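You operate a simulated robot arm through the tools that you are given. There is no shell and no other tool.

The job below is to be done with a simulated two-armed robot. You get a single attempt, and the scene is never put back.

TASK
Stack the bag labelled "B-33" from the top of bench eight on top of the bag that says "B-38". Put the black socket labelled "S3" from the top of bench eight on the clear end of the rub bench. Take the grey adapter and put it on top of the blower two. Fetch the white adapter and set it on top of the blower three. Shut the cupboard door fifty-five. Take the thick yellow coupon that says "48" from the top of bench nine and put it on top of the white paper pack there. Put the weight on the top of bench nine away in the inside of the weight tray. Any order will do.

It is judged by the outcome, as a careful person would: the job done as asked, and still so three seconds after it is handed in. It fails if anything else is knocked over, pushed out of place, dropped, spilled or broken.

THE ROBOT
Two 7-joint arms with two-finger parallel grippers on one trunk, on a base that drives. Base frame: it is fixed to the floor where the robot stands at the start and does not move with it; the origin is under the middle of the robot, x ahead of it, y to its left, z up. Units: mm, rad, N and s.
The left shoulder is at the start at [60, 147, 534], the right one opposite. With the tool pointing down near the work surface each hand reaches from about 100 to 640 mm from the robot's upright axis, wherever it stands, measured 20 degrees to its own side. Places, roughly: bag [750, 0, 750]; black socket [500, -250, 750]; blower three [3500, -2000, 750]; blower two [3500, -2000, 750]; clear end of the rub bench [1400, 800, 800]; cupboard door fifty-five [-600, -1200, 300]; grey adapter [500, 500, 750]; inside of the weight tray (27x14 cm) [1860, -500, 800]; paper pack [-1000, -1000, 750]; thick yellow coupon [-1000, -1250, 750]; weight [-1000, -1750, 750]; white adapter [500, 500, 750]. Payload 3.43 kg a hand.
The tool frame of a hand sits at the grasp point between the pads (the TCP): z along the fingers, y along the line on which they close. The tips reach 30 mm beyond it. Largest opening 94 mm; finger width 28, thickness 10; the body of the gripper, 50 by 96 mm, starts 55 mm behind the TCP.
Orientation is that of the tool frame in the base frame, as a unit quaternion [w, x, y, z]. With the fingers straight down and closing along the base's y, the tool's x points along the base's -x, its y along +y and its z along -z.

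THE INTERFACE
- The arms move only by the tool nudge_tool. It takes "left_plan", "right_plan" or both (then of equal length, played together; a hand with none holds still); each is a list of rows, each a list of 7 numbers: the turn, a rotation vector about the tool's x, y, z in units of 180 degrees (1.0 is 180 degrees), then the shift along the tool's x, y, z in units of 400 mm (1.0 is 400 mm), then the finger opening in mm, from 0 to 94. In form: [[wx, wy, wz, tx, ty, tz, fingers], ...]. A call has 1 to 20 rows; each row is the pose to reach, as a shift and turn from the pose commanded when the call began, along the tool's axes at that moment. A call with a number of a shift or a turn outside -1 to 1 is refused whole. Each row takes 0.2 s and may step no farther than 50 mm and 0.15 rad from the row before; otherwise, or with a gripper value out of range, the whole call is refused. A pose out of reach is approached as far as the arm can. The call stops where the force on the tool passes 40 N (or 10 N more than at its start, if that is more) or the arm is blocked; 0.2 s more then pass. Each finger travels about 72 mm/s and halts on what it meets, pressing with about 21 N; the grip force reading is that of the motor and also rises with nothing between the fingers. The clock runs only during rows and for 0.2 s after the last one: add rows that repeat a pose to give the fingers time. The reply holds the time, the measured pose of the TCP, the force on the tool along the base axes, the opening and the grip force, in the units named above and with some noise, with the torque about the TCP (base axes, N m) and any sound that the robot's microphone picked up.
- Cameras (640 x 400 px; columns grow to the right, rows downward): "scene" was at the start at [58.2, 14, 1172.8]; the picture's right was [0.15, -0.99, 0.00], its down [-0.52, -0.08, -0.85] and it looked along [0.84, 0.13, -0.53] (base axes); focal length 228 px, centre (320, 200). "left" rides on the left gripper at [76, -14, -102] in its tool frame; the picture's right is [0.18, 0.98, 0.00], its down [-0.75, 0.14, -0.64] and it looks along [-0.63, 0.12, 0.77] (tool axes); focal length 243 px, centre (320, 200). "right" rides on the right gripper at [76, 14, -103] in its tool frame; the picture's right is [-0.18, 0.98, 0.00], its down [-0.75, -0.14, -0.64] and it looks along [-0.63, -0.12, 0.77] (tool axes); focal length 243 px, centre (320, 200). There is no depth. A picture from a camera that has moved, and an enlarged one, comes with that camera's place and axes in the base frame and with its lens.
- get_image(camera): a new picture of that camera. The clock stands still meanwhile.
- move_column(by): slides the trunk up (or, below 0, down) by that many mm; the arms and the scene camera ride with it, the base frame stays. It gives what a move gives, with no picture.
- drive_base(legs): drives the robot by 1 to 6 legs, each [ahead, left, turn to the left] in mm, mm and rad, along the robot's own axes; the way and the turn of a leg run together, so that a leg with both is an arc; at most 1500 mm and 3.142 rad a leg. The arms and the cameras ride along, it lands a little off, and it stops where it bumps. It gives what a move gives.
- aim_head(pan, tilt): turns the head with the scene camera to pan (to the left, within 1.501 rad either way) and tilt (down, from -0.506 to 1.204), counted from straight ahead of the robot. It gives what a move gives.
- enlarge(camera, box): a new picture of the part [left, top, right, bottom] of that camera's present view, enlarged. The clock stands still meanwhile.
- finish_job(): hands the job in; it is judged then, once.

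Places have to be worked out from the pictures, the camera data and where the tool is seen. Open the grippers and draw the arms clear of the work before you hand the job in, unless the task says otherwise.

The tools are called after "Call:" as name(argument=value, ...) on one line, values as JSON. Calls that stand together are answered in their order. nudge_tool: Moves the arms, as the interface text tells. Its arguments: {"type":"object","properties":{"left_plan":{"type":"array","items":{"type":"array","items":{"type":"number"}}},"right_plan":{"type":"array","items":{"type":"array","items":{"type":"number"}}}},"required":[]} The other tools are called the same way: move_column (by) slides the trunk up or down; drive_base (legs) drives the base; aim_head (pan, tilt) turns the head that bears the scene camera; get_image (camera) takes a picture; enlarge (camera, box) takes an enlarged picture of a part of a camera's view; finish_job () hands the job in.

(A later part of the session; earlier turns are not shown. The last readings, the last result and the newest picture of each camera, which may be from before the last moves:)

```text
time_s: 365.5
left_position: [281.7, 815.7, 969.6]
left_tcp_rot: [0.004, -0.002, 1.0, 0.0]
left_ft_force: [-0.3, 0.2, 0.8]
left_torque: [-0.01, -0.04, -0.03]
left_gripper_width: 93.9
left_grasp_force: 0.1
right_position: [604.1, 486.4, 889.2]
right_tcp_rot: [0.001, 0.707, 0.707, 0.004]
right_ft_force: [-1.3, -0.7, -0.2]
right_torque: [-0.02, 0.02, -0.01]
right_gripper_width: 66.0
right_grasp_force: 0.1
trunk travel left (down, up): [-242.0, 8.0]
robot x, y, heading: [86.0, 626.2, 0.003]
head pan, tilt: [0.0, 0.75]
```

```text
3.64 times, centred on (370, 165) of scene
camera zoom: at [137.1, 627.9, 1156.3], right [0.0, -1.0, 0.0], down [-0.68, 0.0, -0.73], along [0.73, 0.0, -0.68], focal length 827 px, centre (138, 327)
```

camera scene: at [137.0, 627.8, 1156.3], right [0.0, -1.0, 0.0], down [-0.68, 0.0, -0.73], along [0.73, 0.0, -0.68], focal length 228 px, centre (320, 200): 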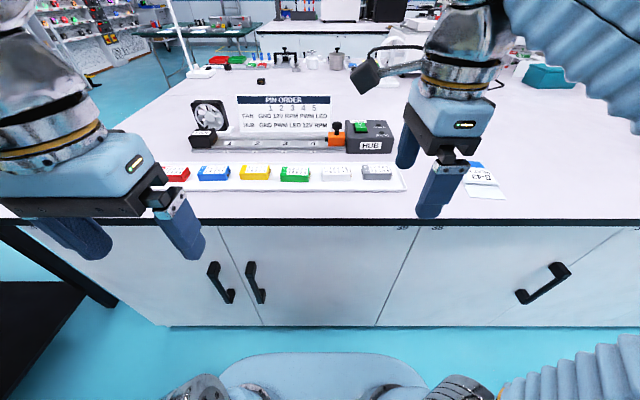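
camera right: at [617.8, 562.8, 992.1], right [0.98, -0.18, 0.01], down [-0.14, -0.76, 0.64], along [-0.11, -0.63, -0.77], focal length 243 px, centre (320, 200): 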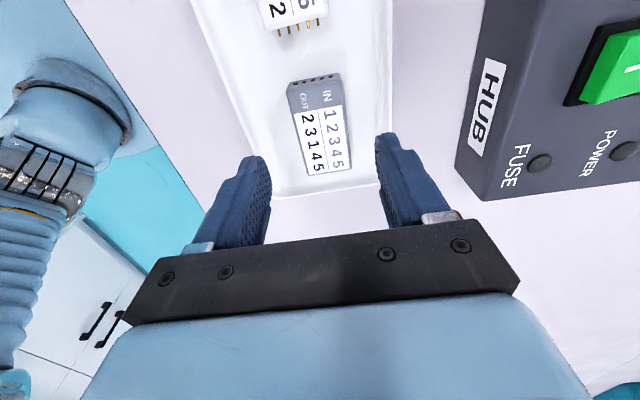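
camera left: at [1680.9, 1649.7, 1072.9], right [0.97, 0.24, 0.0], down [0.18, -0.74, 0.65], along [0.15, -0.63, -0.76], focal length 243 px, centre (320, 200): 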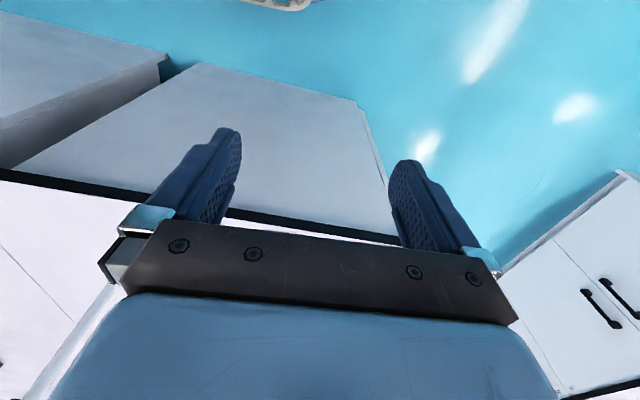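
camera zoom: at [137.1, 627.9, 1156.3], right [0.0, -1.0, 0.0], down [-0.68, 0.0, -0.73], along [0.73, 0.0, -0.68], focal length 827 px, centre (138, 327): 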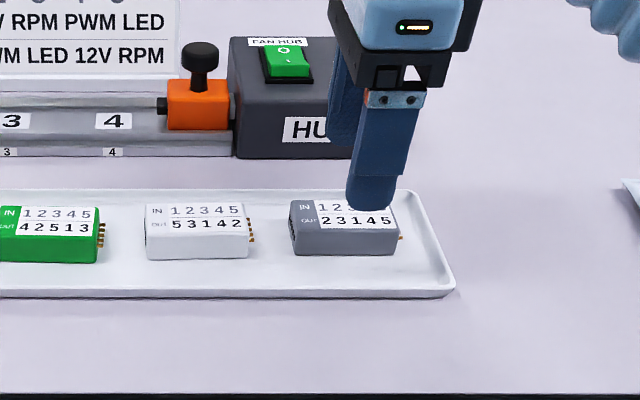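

Aligned on the grey adapter. Descend with 66 mm opening to z≈838 and close.

Call:
nudge_tool(right_plan=[[0, 0, 0, 0.003, 0, 0.06, 66], [0, 0, 0, 0.003, 0, 0.11, 66], [0, 0, 0, 0.003, 0, 0.125, 66], [0, 0, 0, 0.003, 0, 0.127, 50], [0, 0, 0, 0.003, 0, 0.127, 38], [0, 0, 0, 0.003, 0, 0.127, 28], [0, 0, 0, 0.003, 0, 0.127, 24], [0, 0, 0, 0.003, 0, 0.127, 24]])

Call:
get_image(camera="right")

```text
time_s: 367.3
left_position: [282.6, 815.2, 969.5]
left_tcp_rot: [0.004, -0.002, 1.0, 0.0]
left_ft_force: [0.4, 0.6, 0.0]
left_torque: [-0.01, 0.01, 0.0]
left_gripper_width: 94.1
left_grasp_force: 0.0
right_position: [604.6, 490.6, 838.3]
right_tcp_rot: [0.001, 0.706, 0.709, 0.004]
right_ft_force: [0.0, 0.0, -0.2]
right_torque: [0.0, 0.02, -0.01]
right_gripper_width: 37.2
right_grasp_force: 20.5
trunk travel left (down, up): [-242.0, 8.0]
robot x, y, heading: [85.4, 627.1, 0.003]
head pan, tilt: [0.0, 0.75]
```

```text
taken
camera right: at [619.4, 566.6, 940.6], right [0.98, -0.18, 0.01], down [-0.14, -0.76, 0.64], along [-0.11, -0.63, -0.77], focal length 243 px, centre (320, 200)
```

right: 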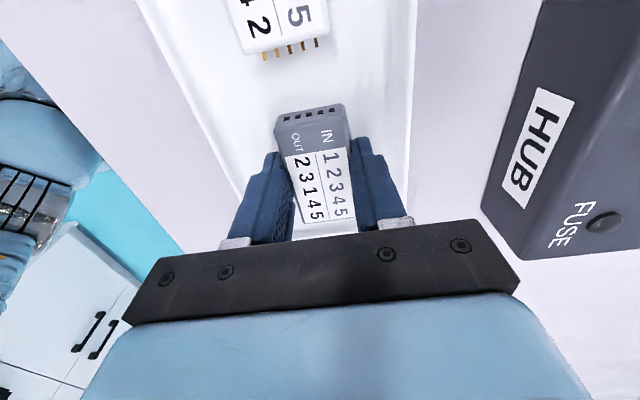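

Grey adapter gripped (37 mm). Lift, retract.

Call:
nudge_tool(right_plan=[[0, 0, 0, 0, 0, -0.08, 24], [0, 0, 0, 0, 0, -0.17, 24], [0, 0, 0, 0, -0.02, -0.28, 24], [0, 0, 0, 0, -0.1, -0.34, 24], [0, 0, 0, 0, -0.2, -0.35, 24], [0, 0, 0, 0, -0.3, -0.35, 24], [0, 0, 0, 0, -0.4, -0.35, 24], [0, 0, 0, 0, -0.5, -0.35, 24]])

Call:
get_image(camera="scene")

Call:
get_image(camera="right")

```text
time_s: 369.1
left_position: [281.5, 816.2, 969.8]
left_tcp_rot: [0.005, -0.002, 1.0, 0.0]
left_ft_force: [-0.5, 0.2, 0.9]
left_torque: [-0.02, 0.0, -0.03]
left_gripper_width: 94.1
left_grasp_force: 0.1
right_position: [403.5, 491.8, 974.7]
right_tcp_rot: [0.002, 0.707, 0.707, 0.003]
right_ft_force: [1.5, 0.7, -1.7]
right_torque: [-0.02, 0.01, 0.02]
right_gripper_width: 37.0
right_grasp_force: 21.3
right hand out of reach, approached as far as the arm can: row 3, 4
trunk travel left (down, up): [-242.0, 8.0]
robot x, y, heading: [88.3, 621.5, 0.002]
head pan, tilt: [0.0, 0.75]
```

```text
taken
camera scene: at [137.1, 627.9, 1156.3], right [0.0, -1.0, 0.0], down [-0.68, 0.0, -0.73], along [0.73, 0.0, -0.68], focal length 228 px, centre (320, 200)
```

scene: 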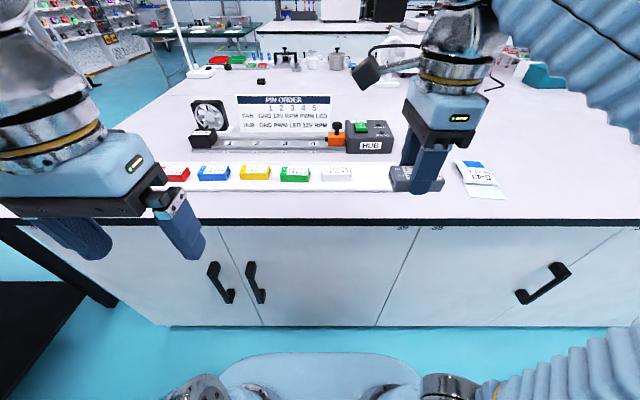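

```text
taken
camera right: at [418.6, 567.9, 1076.3], right [0.98, -0.18, 0.01], down [-0.15, -0.76, 0.64], along [-0.11, -0.63, -0.77], focal length 243 px, centre (320, 200)
```

right: 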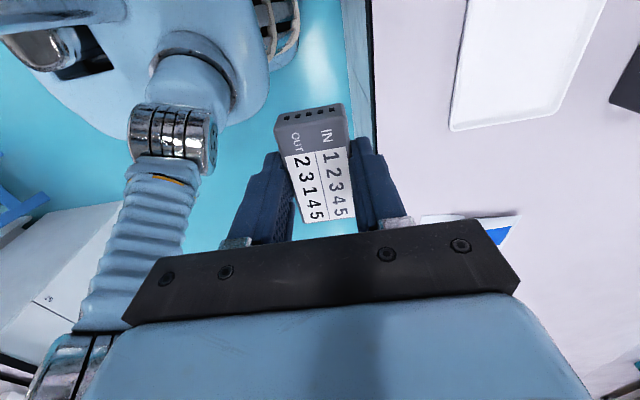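

Now the white adapter with the left hand: shift the base right and rotate the left tool 90° (camera to the right).

Call:
drive_base(legs=[[0, -215, 0]])

Call:
nudge_tool(left_plan=[[0, 0, -0.0417, -0.05, 0, 0, 94], [0, 0, -0.0833, -0.1, 0, 0, 94], [0, 0, -0.125, -0.15, 0, 0, 94], [0, 0, -0.1667, -0.2, 0, 0, 94], [0, 0, -0.2083, -0.25, 0, 0, 94], [0, 0, -0.25, -0.3, 0, 0, 94], [0, 0, -0.2917, -0.3, 0, 0, 94], [0, 0, -0.3333, -0.3, 0, 0, 94], [0, 0, -0.375, -0.3, 0, 0, 94], [0, 0, -0.4167, -0.3, 0, 0, 94], [0, 0, -0.4583, -0.3, 0, 0, 94], [0, 0, -0.5, -0.3, 0, 0, 94]])

Call:
get_image(camera="left")

Call:
get_image(camera="scene")

```text
time_s: 370.8
left_position: [280.7, 598.8, 969.3]
left_tcp_rot: [0.004, -0.004, 1.0, 0.0]
left_ft_force: [0.1, 0.4, 0.1]
left_torque: [-0.03, -0.04, -0.01]
left_gripper_width: 93.9
left_grasp_force: 0.1
right_position: [406.2, 275.3, 973.0]
right_tcp_rot: [0.001, 0.705, 0.709, 0.004]
right_ft_force: [0.1, -0.3, -0.3]
right_torque: [-0.02, 0.01, 0.04]
right_gripper_width: 37.3
right_grasp_force: 20.9
trunk travel left (down, up): [-242.0, 8.0]
robot x, y, heading: [88.0, 409.3, 0.007]
head pan, tilt: [0.0, 0.75]
```

```text
time_s: 373.4
left_position: [402.9, 601.9, 971.3]
left_tcp_rot: [-0.003, 0.711, -0.703, 0.003]
left_ft_force: [-0.4, -0.4, 0.6]
left_torque: [0.02, 0.0, 0.01]
left_gripper_width: 94.4
left_grasp_force: 0.1
right_position: [405.8, 274.9, 974.0]
right_tcp_rot: [0.001, 0.705, 0.709, 0.004]
right_ft_force: [0.3, -0.4, -0.3]
right_torque: [0.04, 0.06, 0.01]
right_gripper_width: 36.9
right_grasp_force: 21.1
trunk travel left (down, up): [-242.0, 8.0]
robot x, y, heading: [84.1, 411.7, 0.006]
head pan, tilt: [0.0, 0.75]
```

```text
taken
camera left: at [416.4, 524.2, 1073.0], right [-0.98, -0.19, -0.01], down [-0.15, 0.75, 0.64], along [-0.12, 0.63, -0.77], focal length 243 px, centre (320, 200)
```

left: 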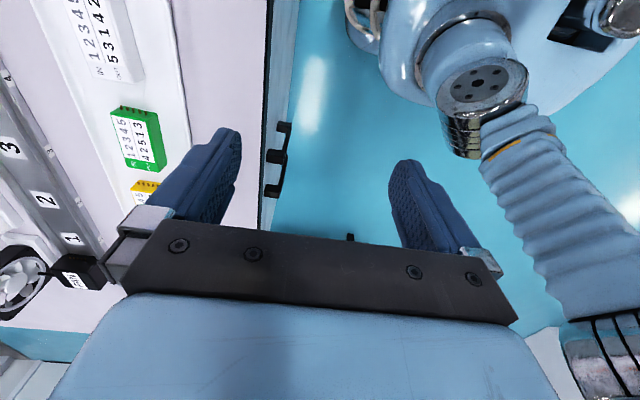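

```text
taken
camera scene: at [138.0, 409.9, 1156.3], right [0.01, -1.0, 0.0], down [-0.68, 0.0, -0.73], along [0.73, 0.01, -0.68], focal length 228 px, centre (320, 200)
```

scene: 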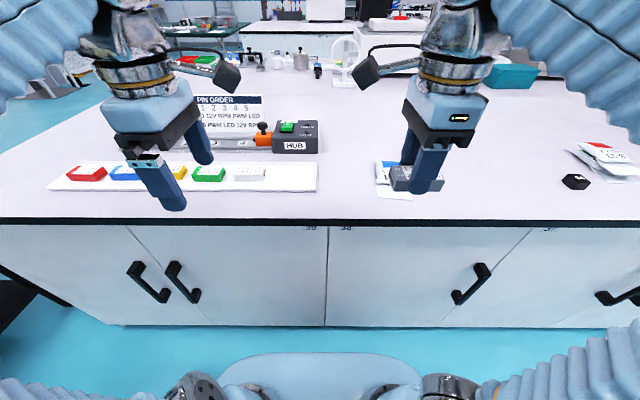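

Move the left hand above the white adapter at (602,588).

Call:
nudge_tool(left_plan=[[0, 0, 0, 0.007, -0.1, 0.02, 94], [0, 0, 0, 0.014, -0.2, 0.05, 94], [0, 0, 0, 0.021, -0.3, 0.09, 94], [0, 0, 0, 0.028, -0.4, 0.13, 80], [0, 0, 0, 0.035, -0.5, 0.17, 66], [0, 0, 0, 0.035, -0.5, 0.205, 66]])

Call:
get_image(camera="left")

Call:
enlarge(camera="scene", box=[170, 100, 330, 220])

```text
time_s: 374.8
left_position: [602.6, 587.8, 891.7]
left_tcp_rot: [-0.003, 0.71, -0.705, 0.003]
left_ft_force: [-0.2, 0.2, -0.1]
left_torque: [0.01, 0.04, -0.01]
left_gripper_width: 66.0
left_grasp_force: 0.0
right_position: [405.5, 275.0, 974.4]
right_tcp_rot: [0.0, 0.705, 0.709, 0.003]
right_ft_force: [-0.1, -0.7, -0.8]
right_torque: [-0.01, 0.0, 0.03]
right_gripper_width: 36.8
right_grasp_force: 20.7
trunk travel left (down, up): [-242.0, 8.0]
robot x, y, heading: [82.2, 408.1, 0.007]
head pan, tilt: [0.0, 0.75]
```

```text
taken
camera left: at [617.2, 511.2, 993.6], right [-0.98, -0.19, -0.01], down [-0.15, 0.75, 0.64], along [-0.12, 0.63, -0.77], focal length 243 px, centre (320, 200)
```

left: 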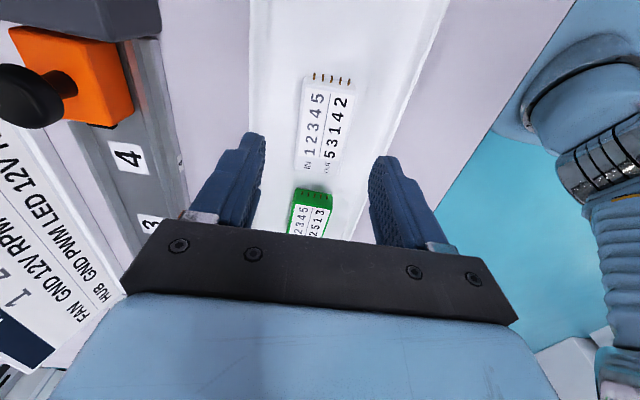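

```text
3.33 times, centred on (250, 160) of scene
camera zoom: at [138.3, 409.8, 1156.2], right [0.01, -1.0, 0.0], down [-0.68, 0.0, -0.73], along [0.73, 0.01, -0.68], focal length 758 px, centre (553, 333)
```

zoom: 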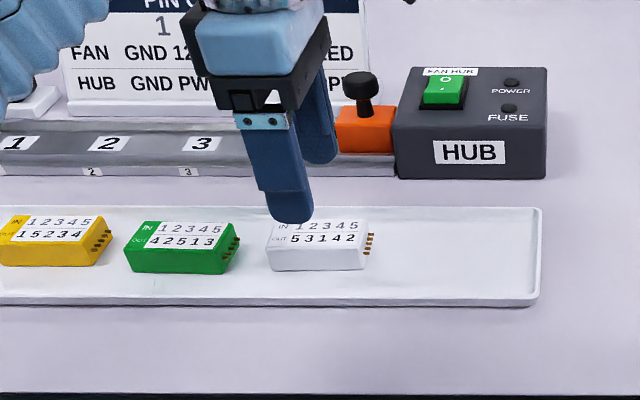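

Well aligned. Descend and close on the white adapter.

Call:
nudge_tool(left_plan=[[0, 0, 0, 0.003, 0.004, 0.06, 66], [0, 0, 0, 0.003, 0.004, 0.11, 66], [0, 0, 0, 0.003, 0.004, 0.13, 66], [0, 0, 0, 0.003, 0.004, 0.133, 50], [0, 0, 0, 0.003, 0.004, 0.133, 38], [0, 0, 0, 0.003, 0.004, 0.133, 28], [0, 0, 0, 0.003, 0.004, 0.133, 24], [0, 0, 0, 0.003, 0.004, 0.133, 24]])

Call:
get_image(camera="left")

```text
time_s: 376.6
left_position: [600.1, 586.2, 837.2]
left_tcp_rot: [-0.003, 0.71, -0.704, 0.003]
left_ft_force: [-0.5, 0.4, 0.3]
left_torque: [0.0, 0.0, -0.03]
left_gripper_width: 36.9
left_grasp_force: 20.9
right_position: [405.1, 276.5, 974.0]
right_tcp_rot: [0.001, 0.705, 0.709, 0.004]
right_ft_force: [-0.2, 0.1, -0.8]
right_torque: [-0.04, 0.04, -0.02]
right_gripper_width: 37.0
right_grasp_force: 20.8
trunk travel left (down, up): [-242.0, 8.0]
robot x, y, heading: [81.3, 410.4, 0.007]
head pan, tilt: [0.0, 0.75]
```

```text
taken
camera left: at [615.3, 509.5, 939.8], right [-0.98, -0.19, -0.01], down [-0.15, 0.75, 0.64], along [-0.12, 0.63, -0.77], focal length 243 px, centre (320, 200)
```

left: 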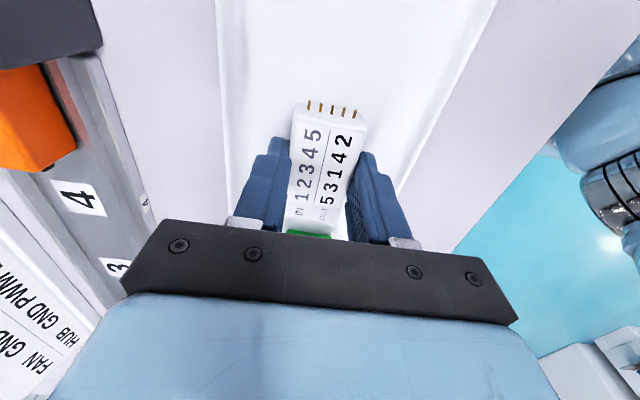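

White adapter gripped. Lift, retract, and begin the trip to the blowers.

Call:
nudge_tool(left_plan=[[0, 0, 0, 0, 0, -0.08, 24], [0, 0, 0, 0, 0, -0.17, 24], [0, 0, 0, 0, 0.02, -0.28, 24], [0, 0, 0, 0, 0.1, -0.34, 24], [0, 0, 0, 0, 0.2, -0.34, 24], [0, 0, 0, 0, 0.3, -0.34, 24], [0, 0, 0, 0, 0.4, -0.34, 24], [0, 0, 0, 0, 0.5, -0.34, 24]])

Call:
get_image(camera="scene")

Call:
drive_base(legs=[[-240, 0, -0.006], [0, 0, -1.571]])

Call:
get_image(camera="left")

Call:
get_image(camera="right")

```text
time_s: 378.4
left_position: [398.6, 582.1, 974.8]
left_tcp_rot: [-0.003, 0.71, -0.704, 0.003]
left_ft_force: [-0.1, -0.8, -0.7]
left_torque: [-0.01, 0.01, -0.05]
left_gripper_width: 37.1
left_grasp_force: 21.0
left hand out of reach, approached as far as the arm can: row 3, 4
right_position: [406.6, 274.8, 973.6]
right_tcp_rot: [0.001, 0.705, 0.709, 0.003]
right_ft_force: [0.6, -0.4, -1.1]
right_torque: [0.0, 0.05, 0.02]
right_gripper_width: 36.9
right_grasp_force: 21.1
trunk travel left (down, up): [-242.0, 8.0]
robot x, y, heading: [84.6, 414.2, 0.01]
head pan, tilt: [0.0, 0.75]
```

```text
taken
camera scene: at [138.3, 409.9, 1156.3], right [0.01, -1.0, 0.0], down [-0.68, 0.0, -0.73], along [0.73, 0.0, -0.68], focal length 228 px, centre (320, 200)
```

scene: 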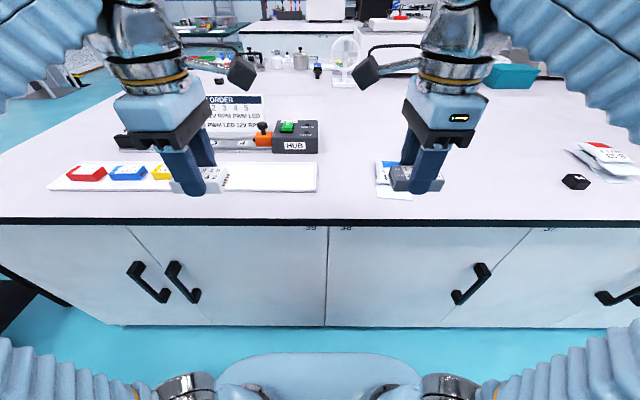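

```text
time_s: 384.0
left_position: [11.8, 96.0, 974.8]
left_tcp_rot: [0.0, 0.001, 1.0, -0.004]
left_ft_force: [-0.4, 0.9, -1.3]
left_torque: [-0.02, 0.01, 0.02]
left_gripper_width: 37.0
left_grasp_force: 20.8
right_position: [-294.5, 90.4, 973.8]
right_tcp_rot: [0.004, 1.0, -0.002, 0.002]
right_ft_force: [-0.1, 0.1, -0.9]
right_torque: [-0.02, 0.0, 0.0]
right_gripper_width: 37.0
right_grasp_force: 21.2
trunk travel left (down, up): [-242.0, 8.0]
robot x, y, heading: [-160.4, 407.5, -1.575]
head pan, tilt: [0.0, 0.75]
```

```text
taken
camera left: at [-64.8, 81.7, 1077.3], right [-0.18, 0.98, -0.01], down [0.75, 0.15, 0.64], along [0.63, 0.11, -0.77], focal length 243 px, centre (320, 200)
```

left: 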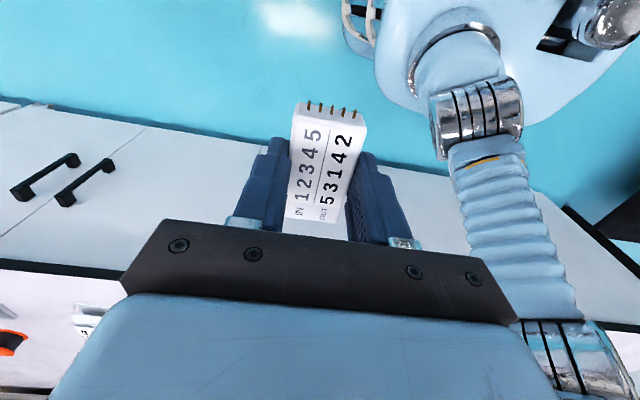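

```text
taken
camera right: at [-218.1, 76.4, 1076.3], right [-0.19, -0.98, 0.01], down [-0.76, 0.15, 0.64], along [-0.63, 0.12, -0.77], focal length 243 px, centre (320, 200)
```

right: 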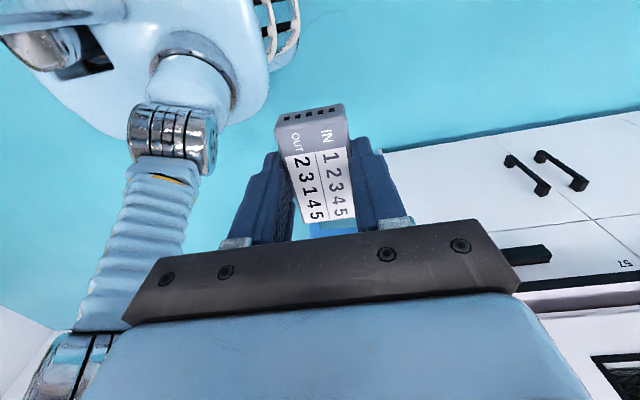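

Both adapters held. Drive down the aisle.

Call:
drive_base(legs=[[1450, 0, 0], [1450, 0, 0], [1450, 0, 0]])

Call:
drive_base(legs=[[0, 0, 1.571]])

```text
time_s: 404.9
left_position: [183.9, -4256.5, 974.7]
left_tcp_rot: [0.001, -0.053, 0.999, -0.004]
left_ft_force: [0.4, -0.3, -0.8]
left_torque: [0.02, 0.0, -0.03]
left_gripper_width: 37.0
left_grasp_force: 21.3
right_position: [-120.2, -4295.4, 973.4]
right_tcp_rot: [0.004, 0.999, 0.051, 0.001]
right_ft_force: [0.1, 0.6, -0.8]
right_torque: [0.01, 0.02, -0.01]
right_gripper_width: 36.9
right_grasp_force: 21.2
trunk travel left (down, up): [-242.0, 8.0]
robot x, y, heading: [-21.7, -3963.7, -1.466]
head pan, tilt: [0.0, 0.75]
```

```text
time_s: 409.0
left_position: [287.2, -3778.9, 975.2]
left_tcp_rot: [-0.004, 0.723, -0.691, 0.004]
left_ft_force: [0.4, 1.1, 0.2]
left_torque: [-0.03, 0.03, 0.01]
left_gripper_width: 37.0
left_grasp_force: 21.3
right_position: [306.7, -4084.1, 974.3]
right_tcp_rot: [0.002, 0.691, 0.722, 0.004]
right_ft_force: [-0.6, 0.5, -0.2]
right_torque: [0.02, 0.01, -0.01]
right_gripper_width: 36.9
right_grasp_force: 21.5
trunk travel left (down, up): [-242.0, 8.0]
robot x, y, heading: [-19.1, -3960.3, 0.041]
head pan, tilt: [0.0, 0.75]
```

Correct heading, drive along +x to the far aisle, then check.

Call:
drive_base(legs=[[0, 0, -0.045], [1310, 0, 0], [1310, 0, 0]])

Call:
drive_base(legs=[[0, 900, 0]])

Call:
aim_head(pan=0.3, tilt=0.4)

Call:
get_image(camera="scene")

```text
time_s: 422.1
left_position: [2898.3, -3770.4, 974.7]
left_tcp_rot: [-0.003, 0.709, -0.705, 0.003]
left_ft_force: [0.5, -0.1, -1.6]
left_torque: [0.01, 0.04, 0.03]
left_gripper_width: 36.9
left_grasp_force: 21.0
right_position: [2904.9, -4078.0, 974.0]
right_tcp_rot: [0.002, 0.707, 0.708, 0.004]
right_ft_force: [-0.5, -0.6, -0.3]
right_torque: [-0.04, 0.02, -0.01]
right_gripper_width: 36.8
right_grasp_force: 20.5
trunk travel left (down, up): [-242.0, 8.0]
robot x, y, heading: [2582.7, -3945.3, 0.001]
head pan, tilt: [0.0, 0.75]
```

```text
time_s: 426.8
left_position: [2894.5, -2880.2, 975.8]
left_tcp_rot: [-0.003, 0.709, -0.705, 0.003]
left_ft_force: [0.5, -0.2, -1.1]
left_torque: [-0.01, -0.03, 0.02]
left_gripper_width: 36.9
left_grasp_force: 21.3
right_position: [2900.7, -3186.8, 973.7]
right_tcp_rot: [0.001, 0.706, 0.709, 0.004]
right_ft_force: [-0.1, -0.3, -0.9]
right_torque: [-0.02, 0.03, 0.02]
right_gripper_width: 36.9
right_grasp_force: 20.7
trunk travel left (down, up): [-242.0, 8.0]
robot x, y, heading: [2581.9, -3052.4, 0.006]
head pan, tilt: [0.0, 0.75]
```

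```text
time_s: 427.6
left_position: [2894.4, -2879.7, 975.0]
left_tcp_rot: [-0.004, 0.71, -0.704, 0.003]
left_ft_force: [0.4, -0.1, 0.3]
left_torque: [0.04, 0.01, -0.03]
left_gripper_width: 36.9
left_grasp_force: 20.7
right_position: [2901.2, -3185.1, 973.3]
right_tcp_rot: [0.002, 0.706, 0.708, 0.004]
right_ft_force: [-0.1, 0.3, 0.1]
right_torque: [-0.03, 0.01, 0.0]
right_gripper_width: 37.1
right_grasp_force: 21.2
trunk travel left (down, up): [-242.0, 8.0]
robot x, y, heading: [2579.2, -3052.2, 0.001]
head pan, tilt: [0.3, 0.4]
```

```text
taken
camera scene: at [2638.3, -3024.1, 1187.3], right [0.3, -0.95, 0.0], down [-0.37, -0.12, -0.92], along [0.88, 0.28, -0.39], focal length 228 px, centre (320, 200)
```

scene: 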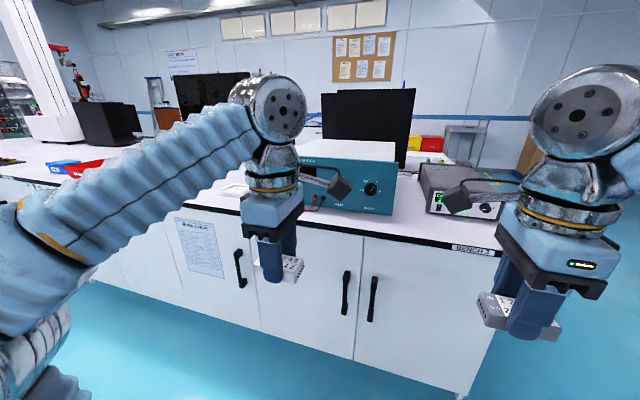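

Continue left toward the blowers.

Call:
drive_base(legs=[[0, 1000, 0]])

Call:
aim_head(pan=0.0, tilt=0.5)

Call:
get_image(camera="scene")

Call:
enlarge(camera="scene", box=[240, 130, 400, 230])

```text
time_s: 432.8
left_position: [2886.3, -1877.8, 975.7]
left_tcp_rot: [-0.003, 0.711, -0.703, 0.003]
left_ft_force: [-0.2, 0.3, 0.0]
left_torque: [0.0, 0.03, -0.01]
left_gripper_width: 37.1
left_grasp_force: 20.7
right_position: [2893.5, -2182.6, 974.4]
right_tcp_rot: [0.002, 0.705, 0.71, 0.004]
right_ft_force: [-0.9, 0.4, -0.5]
right_torque: [-0.02, -0.02, 0.05]
right_gripper_width: 37.0
right_grasp_force: 20.9
trunk travel left (down, up): [-242.0, 8.0]
robot x, y, heading: [2574.5, -2046.9, 0.01]
head pan, tilt: [0.3, 0.4]
```

```text
time_s: 433.6
left_position: [2886.1, -1877.1, 976.0]
left_tcp_rot: [-0.003, 0.711, -0.704, 0.003]
left_ft_force: [-0.1, 0.3, -0.9]
left_torque: [0.0, -0.05, 0.0]
left_gripper_width: 37.0
left_grasp_force: 21.0
right_position: [2894.0, -2182.6, 973.6]
right_tcp_rot: [0.001, 0.705, 0.71, 0.004]
right_ft_force: [0.0, -0.1, 0.4]
right_torque: [0.0, -0.01, -0.01]
right_gripper_width: 37.1
right_grasp_force: 20.8
trunk travel left (down, up): [-242.0, 8.0]
robot x, y, heading: [2578.4, -2048.8, 0.012]
head pan, tilt: [0.0, 0.499]
```

```text
taken
camera scene: at [2633.8, -2049.2, 1178.2], right [0.01, -1.0, 0.0], down [-0.48, 0.0, -0.88], along [0.88, 0.01, -0.48], focal length 228 px, centre (320, 200)
```

scene: 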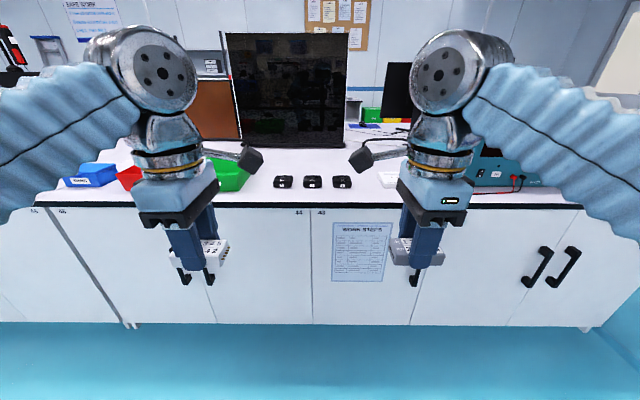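

```text
4.00 times, centred on (320, 180) of scene
camera zoom: at [2633.8, -2049.2, 1178.2], right [0.01, -1.0, 0.0], down [-0.48, 0.0, -0.88], along [0.88, 0.01, -0.48], focal length 910 px, centre (320, 280)
```

zoom: 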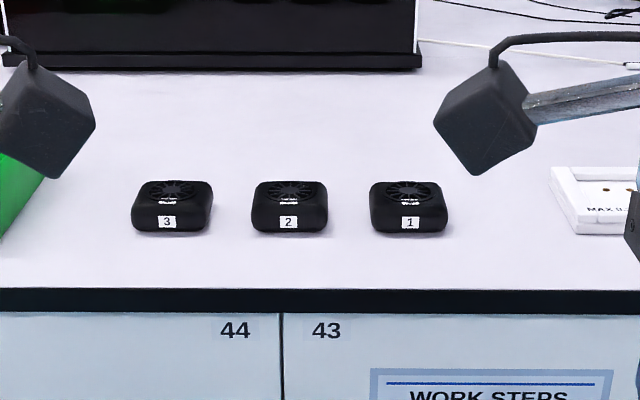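

Blowers: 3 at (3448,-1897), 2 at (3448,-2011), tops around z≈827. Approach the bench with the left hand aligned to blower 3.

Call:
drive_base(legs=[[375, -22, -0.01]])

Call:
aim_head(pan=0.15, tilt=0.7)

Call:
get_image(camera="scene")

Call:
enlarge(camera="scene", box=[280, 110, 440, 210])

Call:
get_image(camera="left")

```text
time_s: 436.0
left_position: [3266.8, -1907.5, 975.4]
left_tcp_rot: [0.003, -0.703, 0.711, -0.003]
left_ft_force: [0.1, -0.8, -0.4]
left_torque: [0.02, -0.02, 0.0]
left_gripper_width: 37.0
left_grasp_force: 20.7
right_position: [3268.8, -2213.9, 973.6]
right_tcp_rot: [0.001, 0.712, 0.702, 0.005]
right_ft_force: [0.1, 0.3, -0.6]
right_torque: [0.0, 0.01, 0.0]
right_gripper_width: 37.0
right_grasp_force: 21.2
trunk travel left (down, up): [-242.0, 8.0]
robot x, y, heading: [2954.2, -2075.3, -0.018]
head pan, tilt: [0.0, 0.499]
```

```text
time_s: 436.7
left_position: [3267.3, -1906.1, 975.2]
left_tcp_rot: [0.004, -0.703, 0.711, -0.003]
left_ft_force: [-0.4, 0.2, -0.3]
left_torque: [0.0, 0.03, 0.0]
left_gripper_width: 37.1
left_grasp_force: 20.4
right_position: [3269.7, -2213.1, 973.0]
right_tcp_rot: [0.001, 0.712, 0.702, 0.004]
right_ft_force: [-0.9, -0.1, -0.5]
right_torque: [0.01, 0.0, -0.01]
right_gripper_width: 36.8
right_grasp_force: 20.8
trunk travel left (down, up): [-242.0, 8.0]
robot x, y, heading: [2950.4, -2072.3, -0.01]
head pan, tilt: [0.15, 0.7]
```

```text
taken
camera scene: at [3004.8, -2060.5, 1160.6], right [0.14, -0.99, 0.0], down [-0.64, -0.09, -0.77], along [0.76, 0.1, -0.64], focal length 228 px, centre (320, 200)
```

scene: 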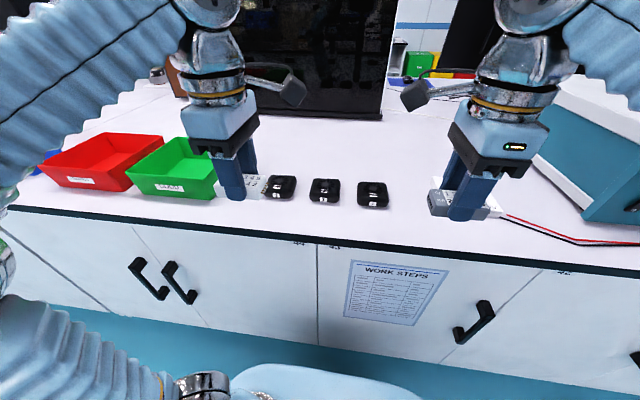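

```text
4.00 times, centred on (360, 160) of scene
camera zoom: at [3004.8, -2060.5, 1160.6], right [0.14, -0.99, 0.0], down [-0.64, -0.09, -0.77], along [0.76, 0.1, -0.64], focal length 910 px, centre (160, 360)
```

zoom: 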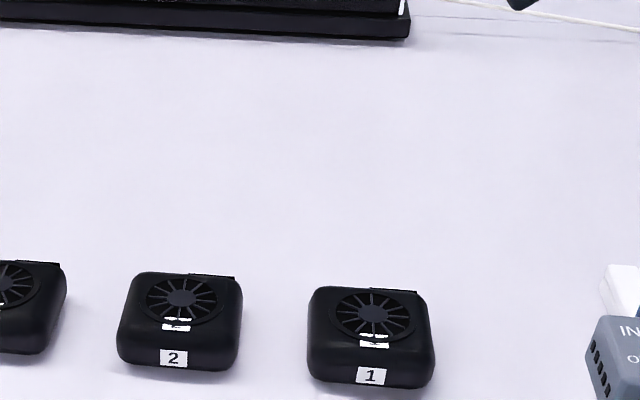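

```text
taken
camera left: at [3279.4, -1982.9, 1077.3], right [-0.98, -0.17, -0.01], down [-0.14, 0.76, 0.64], along [-0.1, 0.63, -0.77], focal length 243 px, centre (320, 200)
```

left: 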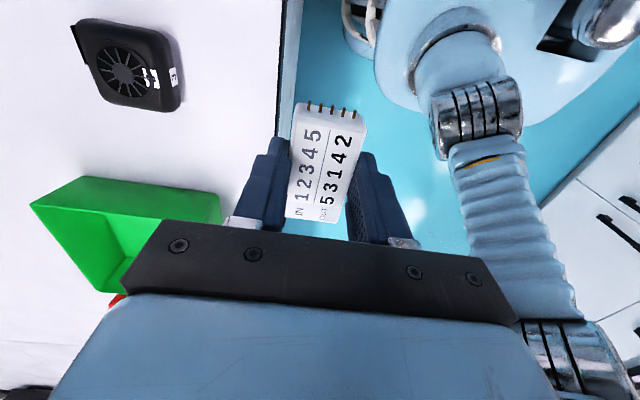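

Blower 3 is at (3450,-1902). Move the left hand over it.

Call:
nudge_tool(left_plan=[[0, 0, 0, -0.003, -0.1, 0.01, 24], [0, 0, 0, -0.006, -0.2, 0.03, 24], [0, 0, 0, -0.01, -0.3, 0.07, 24], [0, 0, 0, -0.014, -0.4, 0.12, 24], [0, 0, 0, -0.016, -0.4575, 0.19, 24]])

Call:
get_image(camera="left")

Call:
enlarge(camera="scene", box=[200, 110, 360, 210])

```text
time_s: 437.9
left_position: [3451.1, -1904.0, 901.3]
left_tcp_rot: [0.003, -0.703, 0.711, -0.003]
left_ft_force: [0.3, 0.0, -0.1]
left_torque: [-0.02, -0.03, 0.03]
left_gripper_width: 36.9
left_grasp_force: 21.1
right_position: [3269.9, -2212.5, 973.2]
right_tcp_rot: [0.002, 0.712, 0.703, 0.002]
right_ft_force: [-0.3, -0.2, -1.7]
right_torque: [-0.01, 0.0, 0.02]
right_gripper_width: 37.1
right_grasp_force: 21.0
trunk travel left (down, up): [-242.0, 8.0]
robot x, y, heading: [2951.2, -2074.3, -0.012]
head pan, tilt: [0.15, 0.7]
```

```text
taken
camera left: at [3463.1, -1980.2, 1003.1], right [-0.98, -0.17, -0.01], down [-0.14, 0.76, 0.64], along [-0.1, 0.63, -0.77], focal length 243 px, centre (320, 200)
```

left: 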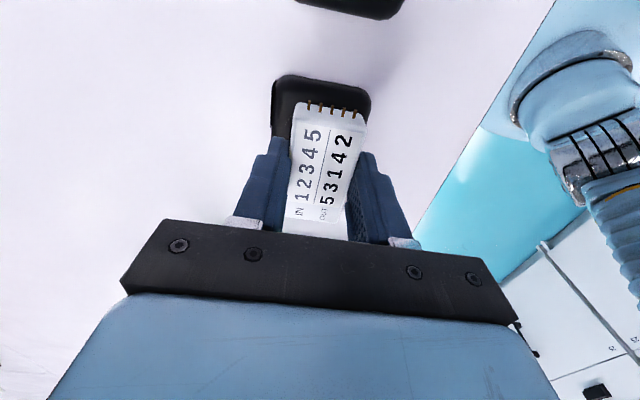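

```text
4.00 times, centred on (280, 160) of scene
camera zoom: at [3004.8, -2060.5, 1160.5], right [0.14, -0.99, 0.0], down [-0.64, -0.09, -0.76], along [0.76, 0.11, -0.64], focal length 910 px, centre (480, 360)
```

zoom: 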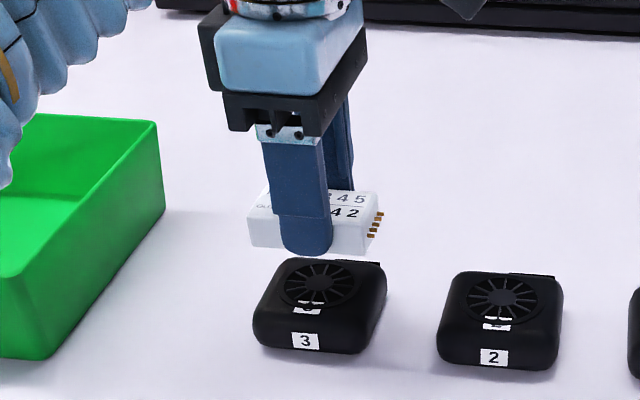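

Nearly centred; shift +4 mm y and +3 mm x, and descend to just above the blower.

Call:
nudge_tool(left_plan=[[0, 0, 0, -0.01, -0.007, 0.04, 24], [0, 0, 0, -0.01, -0.007, 0.075, 24], [0, 0, 0, -0.01, -0.007, 0.08, 24]])

Call:
enlarge(camera="scene", box=[200, 110, 360, 210])

```text
time_s: 438.7
left_position: [3453.4, -1899.0, 868.4]
left_tcp_rot: [0.003, -0.703, 0.711, -0.003]
left_ft_force: [1.0, 0.1, -0.6]
left_torque: [0.05, 0.02, 0.01]
left_gripper_width: 37.0
left_grasp_force: 20.9
right_position: [3268.9, -2213.2, 974.4]
right_tcp_rot: [0.001, 0.712, 0.702, 0.003]
right_ft_force: [0.0, 0.3, -0.7]
right_torque: [-0.03, -0.02, 0.01]
right_gripper_width: 36.7
right_grasp_force: 20.8
trunk travel left (down, up): [-242.0, 8.0]
robot x, y, heading: [2951.5, -2073.5, -0.01]
head pan, tilt: [0.15, 0.7]
```

```text
4.00 times, centred on (280, 160) of scene
camera zoom: at [3004.8, -2060.5, 1160.5], right [0.14, -0.99, 0.0], down [-0.64, -0.09, -0.76], along [0.76, 0.11, -0.64], focal length 910 px, centre (480, 360)
```

zoom: 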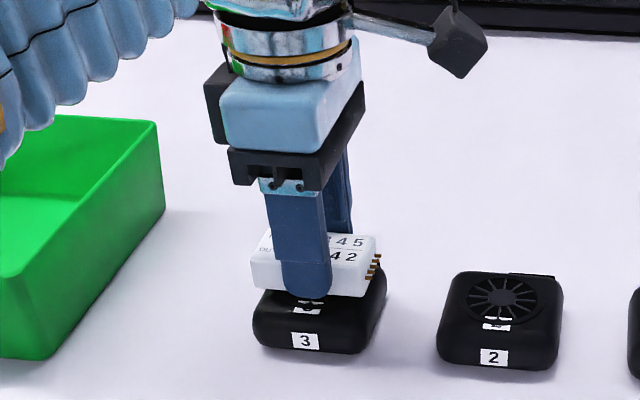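

Well centred. Lower in small steps until contact.

Call:
nudge_tool(left_plan=[[0, 0, 0, 0, 0, 0.006, 24], [0, 0, 0, 0, 0, 0.011, 24]])

Call:
nudge_tool(left_plan=[[0, 0, 0, 0, 0, 0.004, 24], [0, 0, 0, 0, 0, 0.006, 24]])

```text
time_s: 439.3
left_position: [3454.0, -1899.1, 864.1]
left_tcp_rot: [0.003, -0.703, 0.711, -0.003]
left_ft_force: [0.1, 0.7, -0.7]
left_torque: [0.02, -0.01, -0.03]
left_gripper_width: 36.9
left_grasp_force: 20.9
right_position: [3268.7, -2212.7, 973.8]
right_tcp_rot: [0.001, 0.712, 0.702, 0.004]
right_ft_force: [0.3, -0.6, -0.3]
right_torque: [-0.01, -0.03, 0.02]
right_gripper_width: 37.3
right_grasp_force: 20.9
trunk travel left (down, up): [-242.0, 8.0]
robot x, y, heading: [2950.2, -2070.7, -0.014]
head pan, tilt: [0.15, 0.7]
```

```text
time_s: 439.9
left_position: [3453.4, -1897.8, 863.6]
left_tcp_rot: [0.003, -0.704, 0.71, -0.004]
left_ft_force: [2.2, -1.1, 11.2]
left_torque: [0.13, 0.11, -0.01]
left_gripper_width: 37.1
left_grasp_force: 21.2
right_position: [3269.2, -2212.7, 972.9]
right_tcp_rot: [0.001, 0.712, 0.703, 0.004]
right_ft_force: [-0.5, 0.2, -1.3]
right_torque: [0.01, 0.03, -0.01]
right_gripper_width: 37.0
right_grasp_force: 21.3
trunk travel left (down, up): [-242.0, 8.0]
robot x, y, heading: [2954.0, -2075.5, -0.01]
head pan, tilt: [0.15, 0.7]
```

Contact (11 N) on blower 3. Release, rise and retract.

Call:
nudge_tool(left_plan=[[0, 0, 0, 0, 0, -0.003, 36], [0, 0, 0, 0, 0, -0.003, 42], [0, 0, 0, 0, 0, -0.003, 50], [0, 0, 0, 0, 0, -0.003, 56], [0, 0, 0, 0, 0, -0.04, 56], [0, 0, 0, 0, 0, -0.12, 56], [0, 0, 0, 0, 0.02, -0.21, 56], [0, 0, 0, 0, 0.1, -0.27, 60], [0, 0, 0, 0, 0.2, -0.28, 80], [0, 0, 0, 0, 0.3, -0.28, 94], [0, 0, 0, 0, 0.4, -0.28, 94]])

Call:
enlarge(camera="scene", box=[200, 110, 440, 250])

Call:
get_image(camera="left")

```text
time_s: 442.3
left_position: [3294.8, -1897.4, 973.2]
left_tcp_rot: [0.003, -0.704, 0.711, -0.003]
left_ft_force: [0.2, 0.8, 0.4]
left_torque: [0.04, 0.02, -0.01]
left_gripper_width: 94.0
left_grasp_force: 0.0
right_position: [3269.1, -2213.1, 974.3]
right_tcp_rot: [0.002, 0.713, 0.702, 0.004]
right_ft_force: [-0.1, 1.0, -1.0]
right_torque: [0.05, 0.01, -0.01]
right_gripper_width: 37.1
right_grasp_force: 21.0
trunk travel left (down, up): [-242.0, 8.0]
robot x, y, heading: [2951.1, -2070.7, -0.005]
head pan, tilt: [0.15, 0.7]
```

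```text
2.67 times, centred on (320, 180) of scene
camera zoom: at [3005.0, -2060.6, 1160.5], right [0.14, -0.99, 0.0], down [-0.64, -0.09, -0.76], along [0.76, 0.1, -0.64], focal length 607 px, centre (320, 253)
```

zoom: 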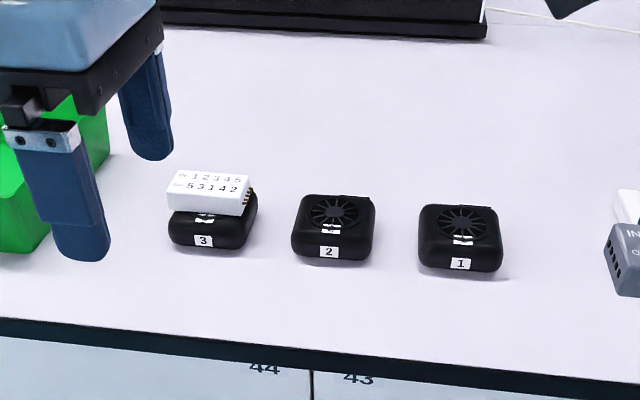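

```text
taken
camera left: at [3306.7, -1975.1, 1074.0], right [-0.98, -0.17, -0.01], down [-0.14, 0.76, 0.64], along [-0.1, 0.63, -0.77], focal length 243 px, centre (320, 200)
```

left: 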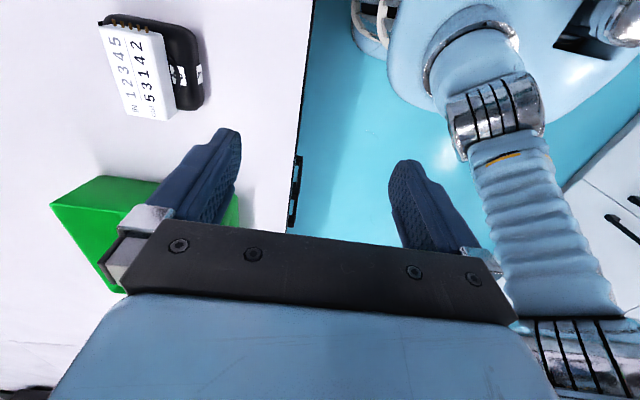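

White adapter sits on blower 3. Retract the left hand a bit more and slide left so the right hand lines up with blower 2.

Call:
nudge_tool(left_plan=[[0, 0, 0, 0, 0.08, 0, 94], [0, 0, 0, 0, 0.15, 0, 94]])

Call:
drive_base(legs=[[0, 200, 0.008]])

Call:
aim_head(pan=-0.1, tilt=0.7)

Call:
enlarge(camera="scene", box=[280, 110, 480, 240])

Call:
get_image(camera="right")

```text
time_s: 442.9
left_position: [3230.6, -1895.1, 972.9]
left_tcp_rot: [0.002, -0.703, 0.711, -0.003]
left_ft_force: [-0.2, -0.5, 0.3]
left_torque: [0.05, 0.01, -0.01]
left_gripper_width: 94.0
left_grasp_force: 0.1
right_position: [3269.3, -2212.8, 973.3]
right_tcp_rot: [0.001, 0.712, 0.702, 0.003]
right_ft_force: [0.1, 0.5, -0.3]
right_torque: [0.02, 0.02, 0.02]
right_gripper_width: 36.9
right_grasp_force: 21.4
trunk travel left (down, up): [-242.0, 8.0]
robot x, y, heading: [2952.8, -2073.4, -0.009]
head pan, tilt: [0.15, 0.7]
```

```text
time_s: 444.5
left_position: [3233.7, -1692.0, 971.1]
left_tcp_rot: [0.003, -0.704, 0.71, -0.003]
left_ft_force: [-0.3, 0.1, 0.4]
left_torque: [-0.01, 0.06, 0.01]
left_gripper_width: 94.4
left_grasp_force: 0.1
right_position: [3271.3, -2007.6, 974.3]
right_tcp_rot: [0.001, 0.71, 0.704, 0.004]
right_ft_force: [0.2, -0.1, 0.3]
right_torque: [0.01, 0.0, -0.01]
right_gripper_width: 36.9
right_grasp_force: 21.4
trunk travel left (down, up): [-242.0, 8.0]
robot x, y, heading: [2952.0, -1868.3, -0.008]
head pan, tilt: [0.15, 0.7]
```

```text
time_s: 445.3
left_position: [3233.5, -1692.0, 972.2]
left_tcp_rot: [0.003, -0.704, 0.71, -0.003]
left_ft_force: [0.1, -0.1, 0.0]
left_torque: [-0.01, -0.01, -0.01]
left_gripper_width: 94.0
left_grasp_force: 0.1
right_position: [3270.2, -2009.2, 974.3]
right_tcp_rot: [0.001, 0.71, 0.704, 0.003]
right_ft_force: [0.1, 0.0, -0.1]
right_torque: [0.01, 0.01, -0.02]
right_gripper_width: 36.9
right_grasp_force: 20.8
trunk travel left (down, up): [-242.0, 8.0]
robot x, y, heading: [2954.7, -1868.0, -0.009]
head pan, tilt: [-0.099, 0.7]
```

```text
3.08 times, centred on (380, 175) of scene
camera zoom: at [3007.2, -1877.8, 1160.5], right [-0.11, -0.99, 0.0], down [-0.64, 0.07, -0.76], along [0.76, -0.08, -0.64], focal length 700 px, centre (135, 277)
```

zoom: 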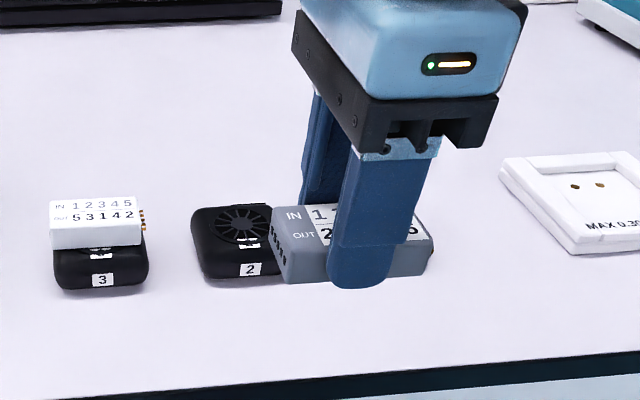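

```text
taken
camera right: at [3286.8, -1932.5, 1076.4], right [0.98, -0.19, 0.01], down [-0.15, -0.75, 0.64], along [-0.12, -0.63, -0.77], focal length 243 px, centre (320, 200)
```

right: 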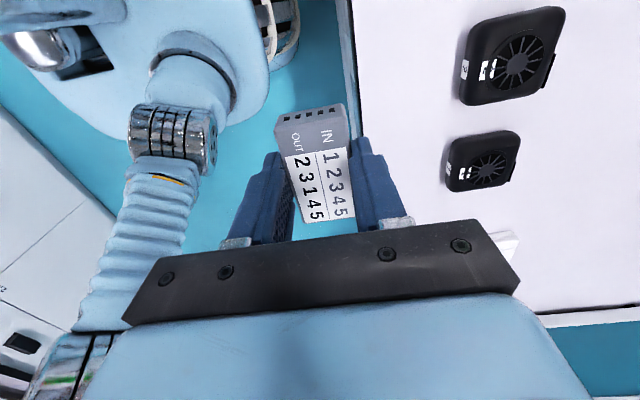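

Blower 2 is at about (3452,-2010). Move the right hand over it.

Call:
nudge_tool(right_plan=[[0, 0, 0, 0.001, 0.1, 0.01, 24], [0, 0, 0, 0.003, 0.2, 0.03, 24], [0, 0, 0, 0.005, 0.3, 0.07, 24], [0, 0, 0, 0.007, 0.4, 0.12, 24], [0, 0, 0, 0.007, 0.451, 0.185, 24]])

Call:
get_image(camera="right")

Call:
enlarge(camera="scene", box=[280, 110, 440, 210])

```text
time_s: 446.5
left_position: [3234.0, -1690.8, 972.5]
left_tcp_rot: [0.002, -0.704, 0.71, -0.003]
left_ft_force: [-0.1, -0.9, -0.2]
left_torque: [-0.03, -0.02, -0.02]
left_gripper_width: 94.3
left_grasp_force: 0.1
right_position: [3452.9, -2006.6, 901.0]
right_tcp_rot: [0.001, 0.711, 0.703, 0.003]
right_ft_force: [-0.2, 0.8, -0.8]
right_torque: [0.04, -0.02, 0.04]
right_gripper_width: 36.9
right_grasp_force: 20.5
trunk travel left (down, up): [-242.0, 8.0]
robot x, y, heading: [2951.1, -1868.4, -0.006]
head pan, tilt: [-0.099, 0.7]
```

```text
taken
camera right: at [3468.6, -1929.8, 1003.2], right [0.98, -0.19, 0.01], down [-0.15, -0.75, 0.64], along [-0.12, -0.63, -0.77], focal length 243 px, centre (320, 200)
```

right: 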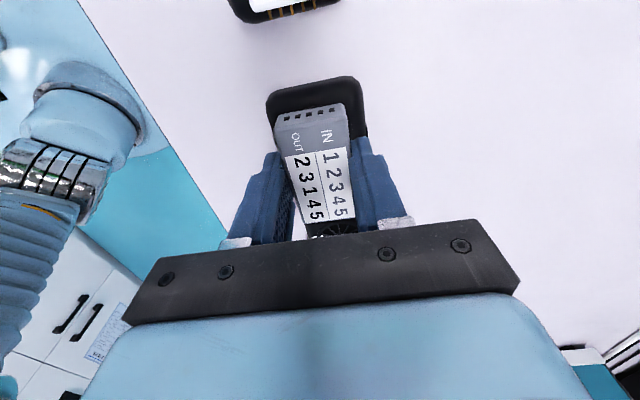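

```text
4.00 times, centred on (360, 160) of scene
camera zoom: at [3007.2, -1877.8, 1160.5], right [-0.11, -0.99, 0.0], down [-0.64, 0.07, -0.76], along [0.76, -0.08, -0.64], focal length 910 px, centre (160, 360)
```

zoom: 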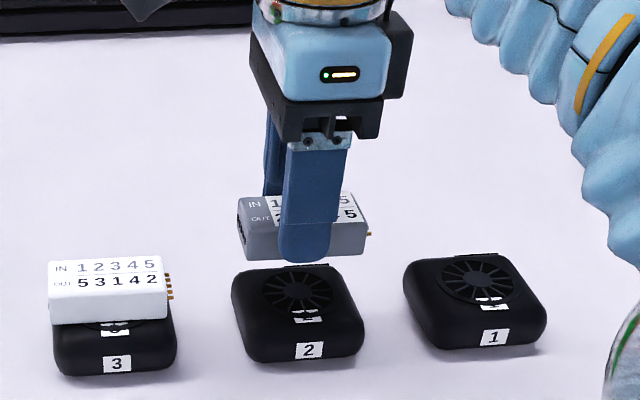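

Aligned within a few mm. Descend to just above blower 2.

Call:
nudge_tool(right_plan=[[0, 0, 0, 0, 0.007, 0.04, 24], [0, 0, 0, 0, 0.007, 0.075, 24], [0, 0, 0, 0, 0.007, 0.083, 24]])

Call:
enlarge(camera="scene", box=[280, 110, 440, 210])

```text
time_s: 447.3
left_position: [3232.7, -1692.7, 972.5]
left_tcp_rot: [0.003, -0.704, 0.71, -0.003]
left_ft_force: [-0.3, 1.0, -0.6]
left_torque: [-0.01, 0.03, -0.01]
left_gripper_width: 94.2
left_grasp_force: 0.0
right_position: [3456.2, -2005.4, 869.8]
right_tcp_rot: [0.001, 0.711, 0.704, 0.003]
right_ft_force: [0.0, 0.0, -0.2]
right_torque: [0.0, -0.01, -0.02]
right_gripper_width: 36.9
right_grasp_force: 21.0
trunk travel left (down, up): [-242.0, 8.0]
robot x, y, heading: [2953.4, -1863.6, -0.013]
head pan, tilt: [-0.099, 0.7]
```

```text
4.00 times, centred on (360, 160) of scene
camera zoom: at [3007.3, -1877.8, 1160.5], right [-0.11, -0.99, 0.0], down [-0.64, 0.07, -0.76], along [0.76, -0.08, -0.64], focal length 910 px, centre (160, 360)
```

zoom: 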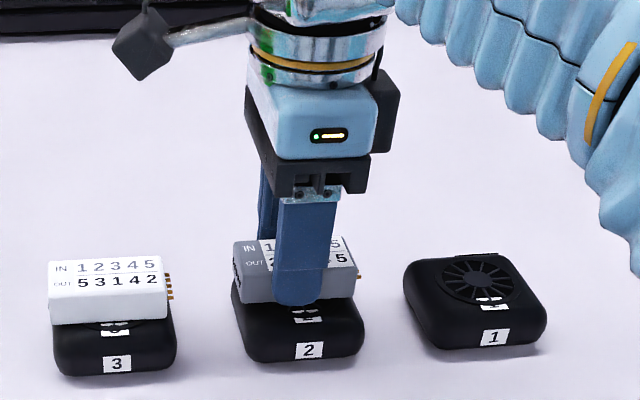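

Good. Lower in small steps until contact.

Call:
nudge_tool(right_plan=[[0, 0, 0, -0.006, 0, 0.006, 24], [0, 0, 0, -0.008, 0, 0.011, 24]])

Call:
nudge_tool(right_plan=[[0, 0, 0, 0, 0, 0.003, 24], [0, 0, 0, 0, 0, 0.006, 24]])

```text
time_s: 447.9
left_position: [3233.4, -1690.9, 972.0]
left_tcp_rot: [0.003, -0.704, 0.71, -0.003]
left_ft_force: [0.0, 0.0, 0.6]
left_torque: [-0.03, 0.04, 0.01]
left_gripper_width: 93.8
left_grasp_force: 0.2
right_position: [3456.1, -2007.8, 864.9]
right_tcp_rot: [0.001, 0.711, 0.703, 0.004]
right_ft_force: [-0.7, 0.6, 3.5]
right_torque: [0.02, 0.07, -0.01]
right_gripper_width: 36.8
right_grasp_force: 20.9
trunk travel left (down, up): [-242.0, 8.0]
robot x, y, heading: [2950.6, -1868.4, -0.01]
head pan, tilt: [-0.099, 0.7]
```

```text
time_s: 448.5
left_position: [3232.7, -1691.3, 972.1]
left_tcp_rot: [0.003, -0.704, 0.71, -0.005]
left_ft_force: [-0.4, -0.8, 0.2]
left_torque: [0.02, 0.01, -0.01]
left_gripper_width: 94.2
left_grasp_force: 0.1
right_position: [3454.6, -2010.0, 862.5]
right_tcp_rot: [0.002, 0.711, 0.703, 0.005]
right_ft_force: [5.2, 0.4, 16.5]
right_torque: [0.02, -0.02, 0.01]
right_gripper_width: 37.5
right_grasp_force: 21.3
trunk travel left (down, up): [-242.0, 8.0]
robot x, y, heading: [2953.7, -1871.5, -0.012]
head pan, tilt: [-0.099, 0.7]
```

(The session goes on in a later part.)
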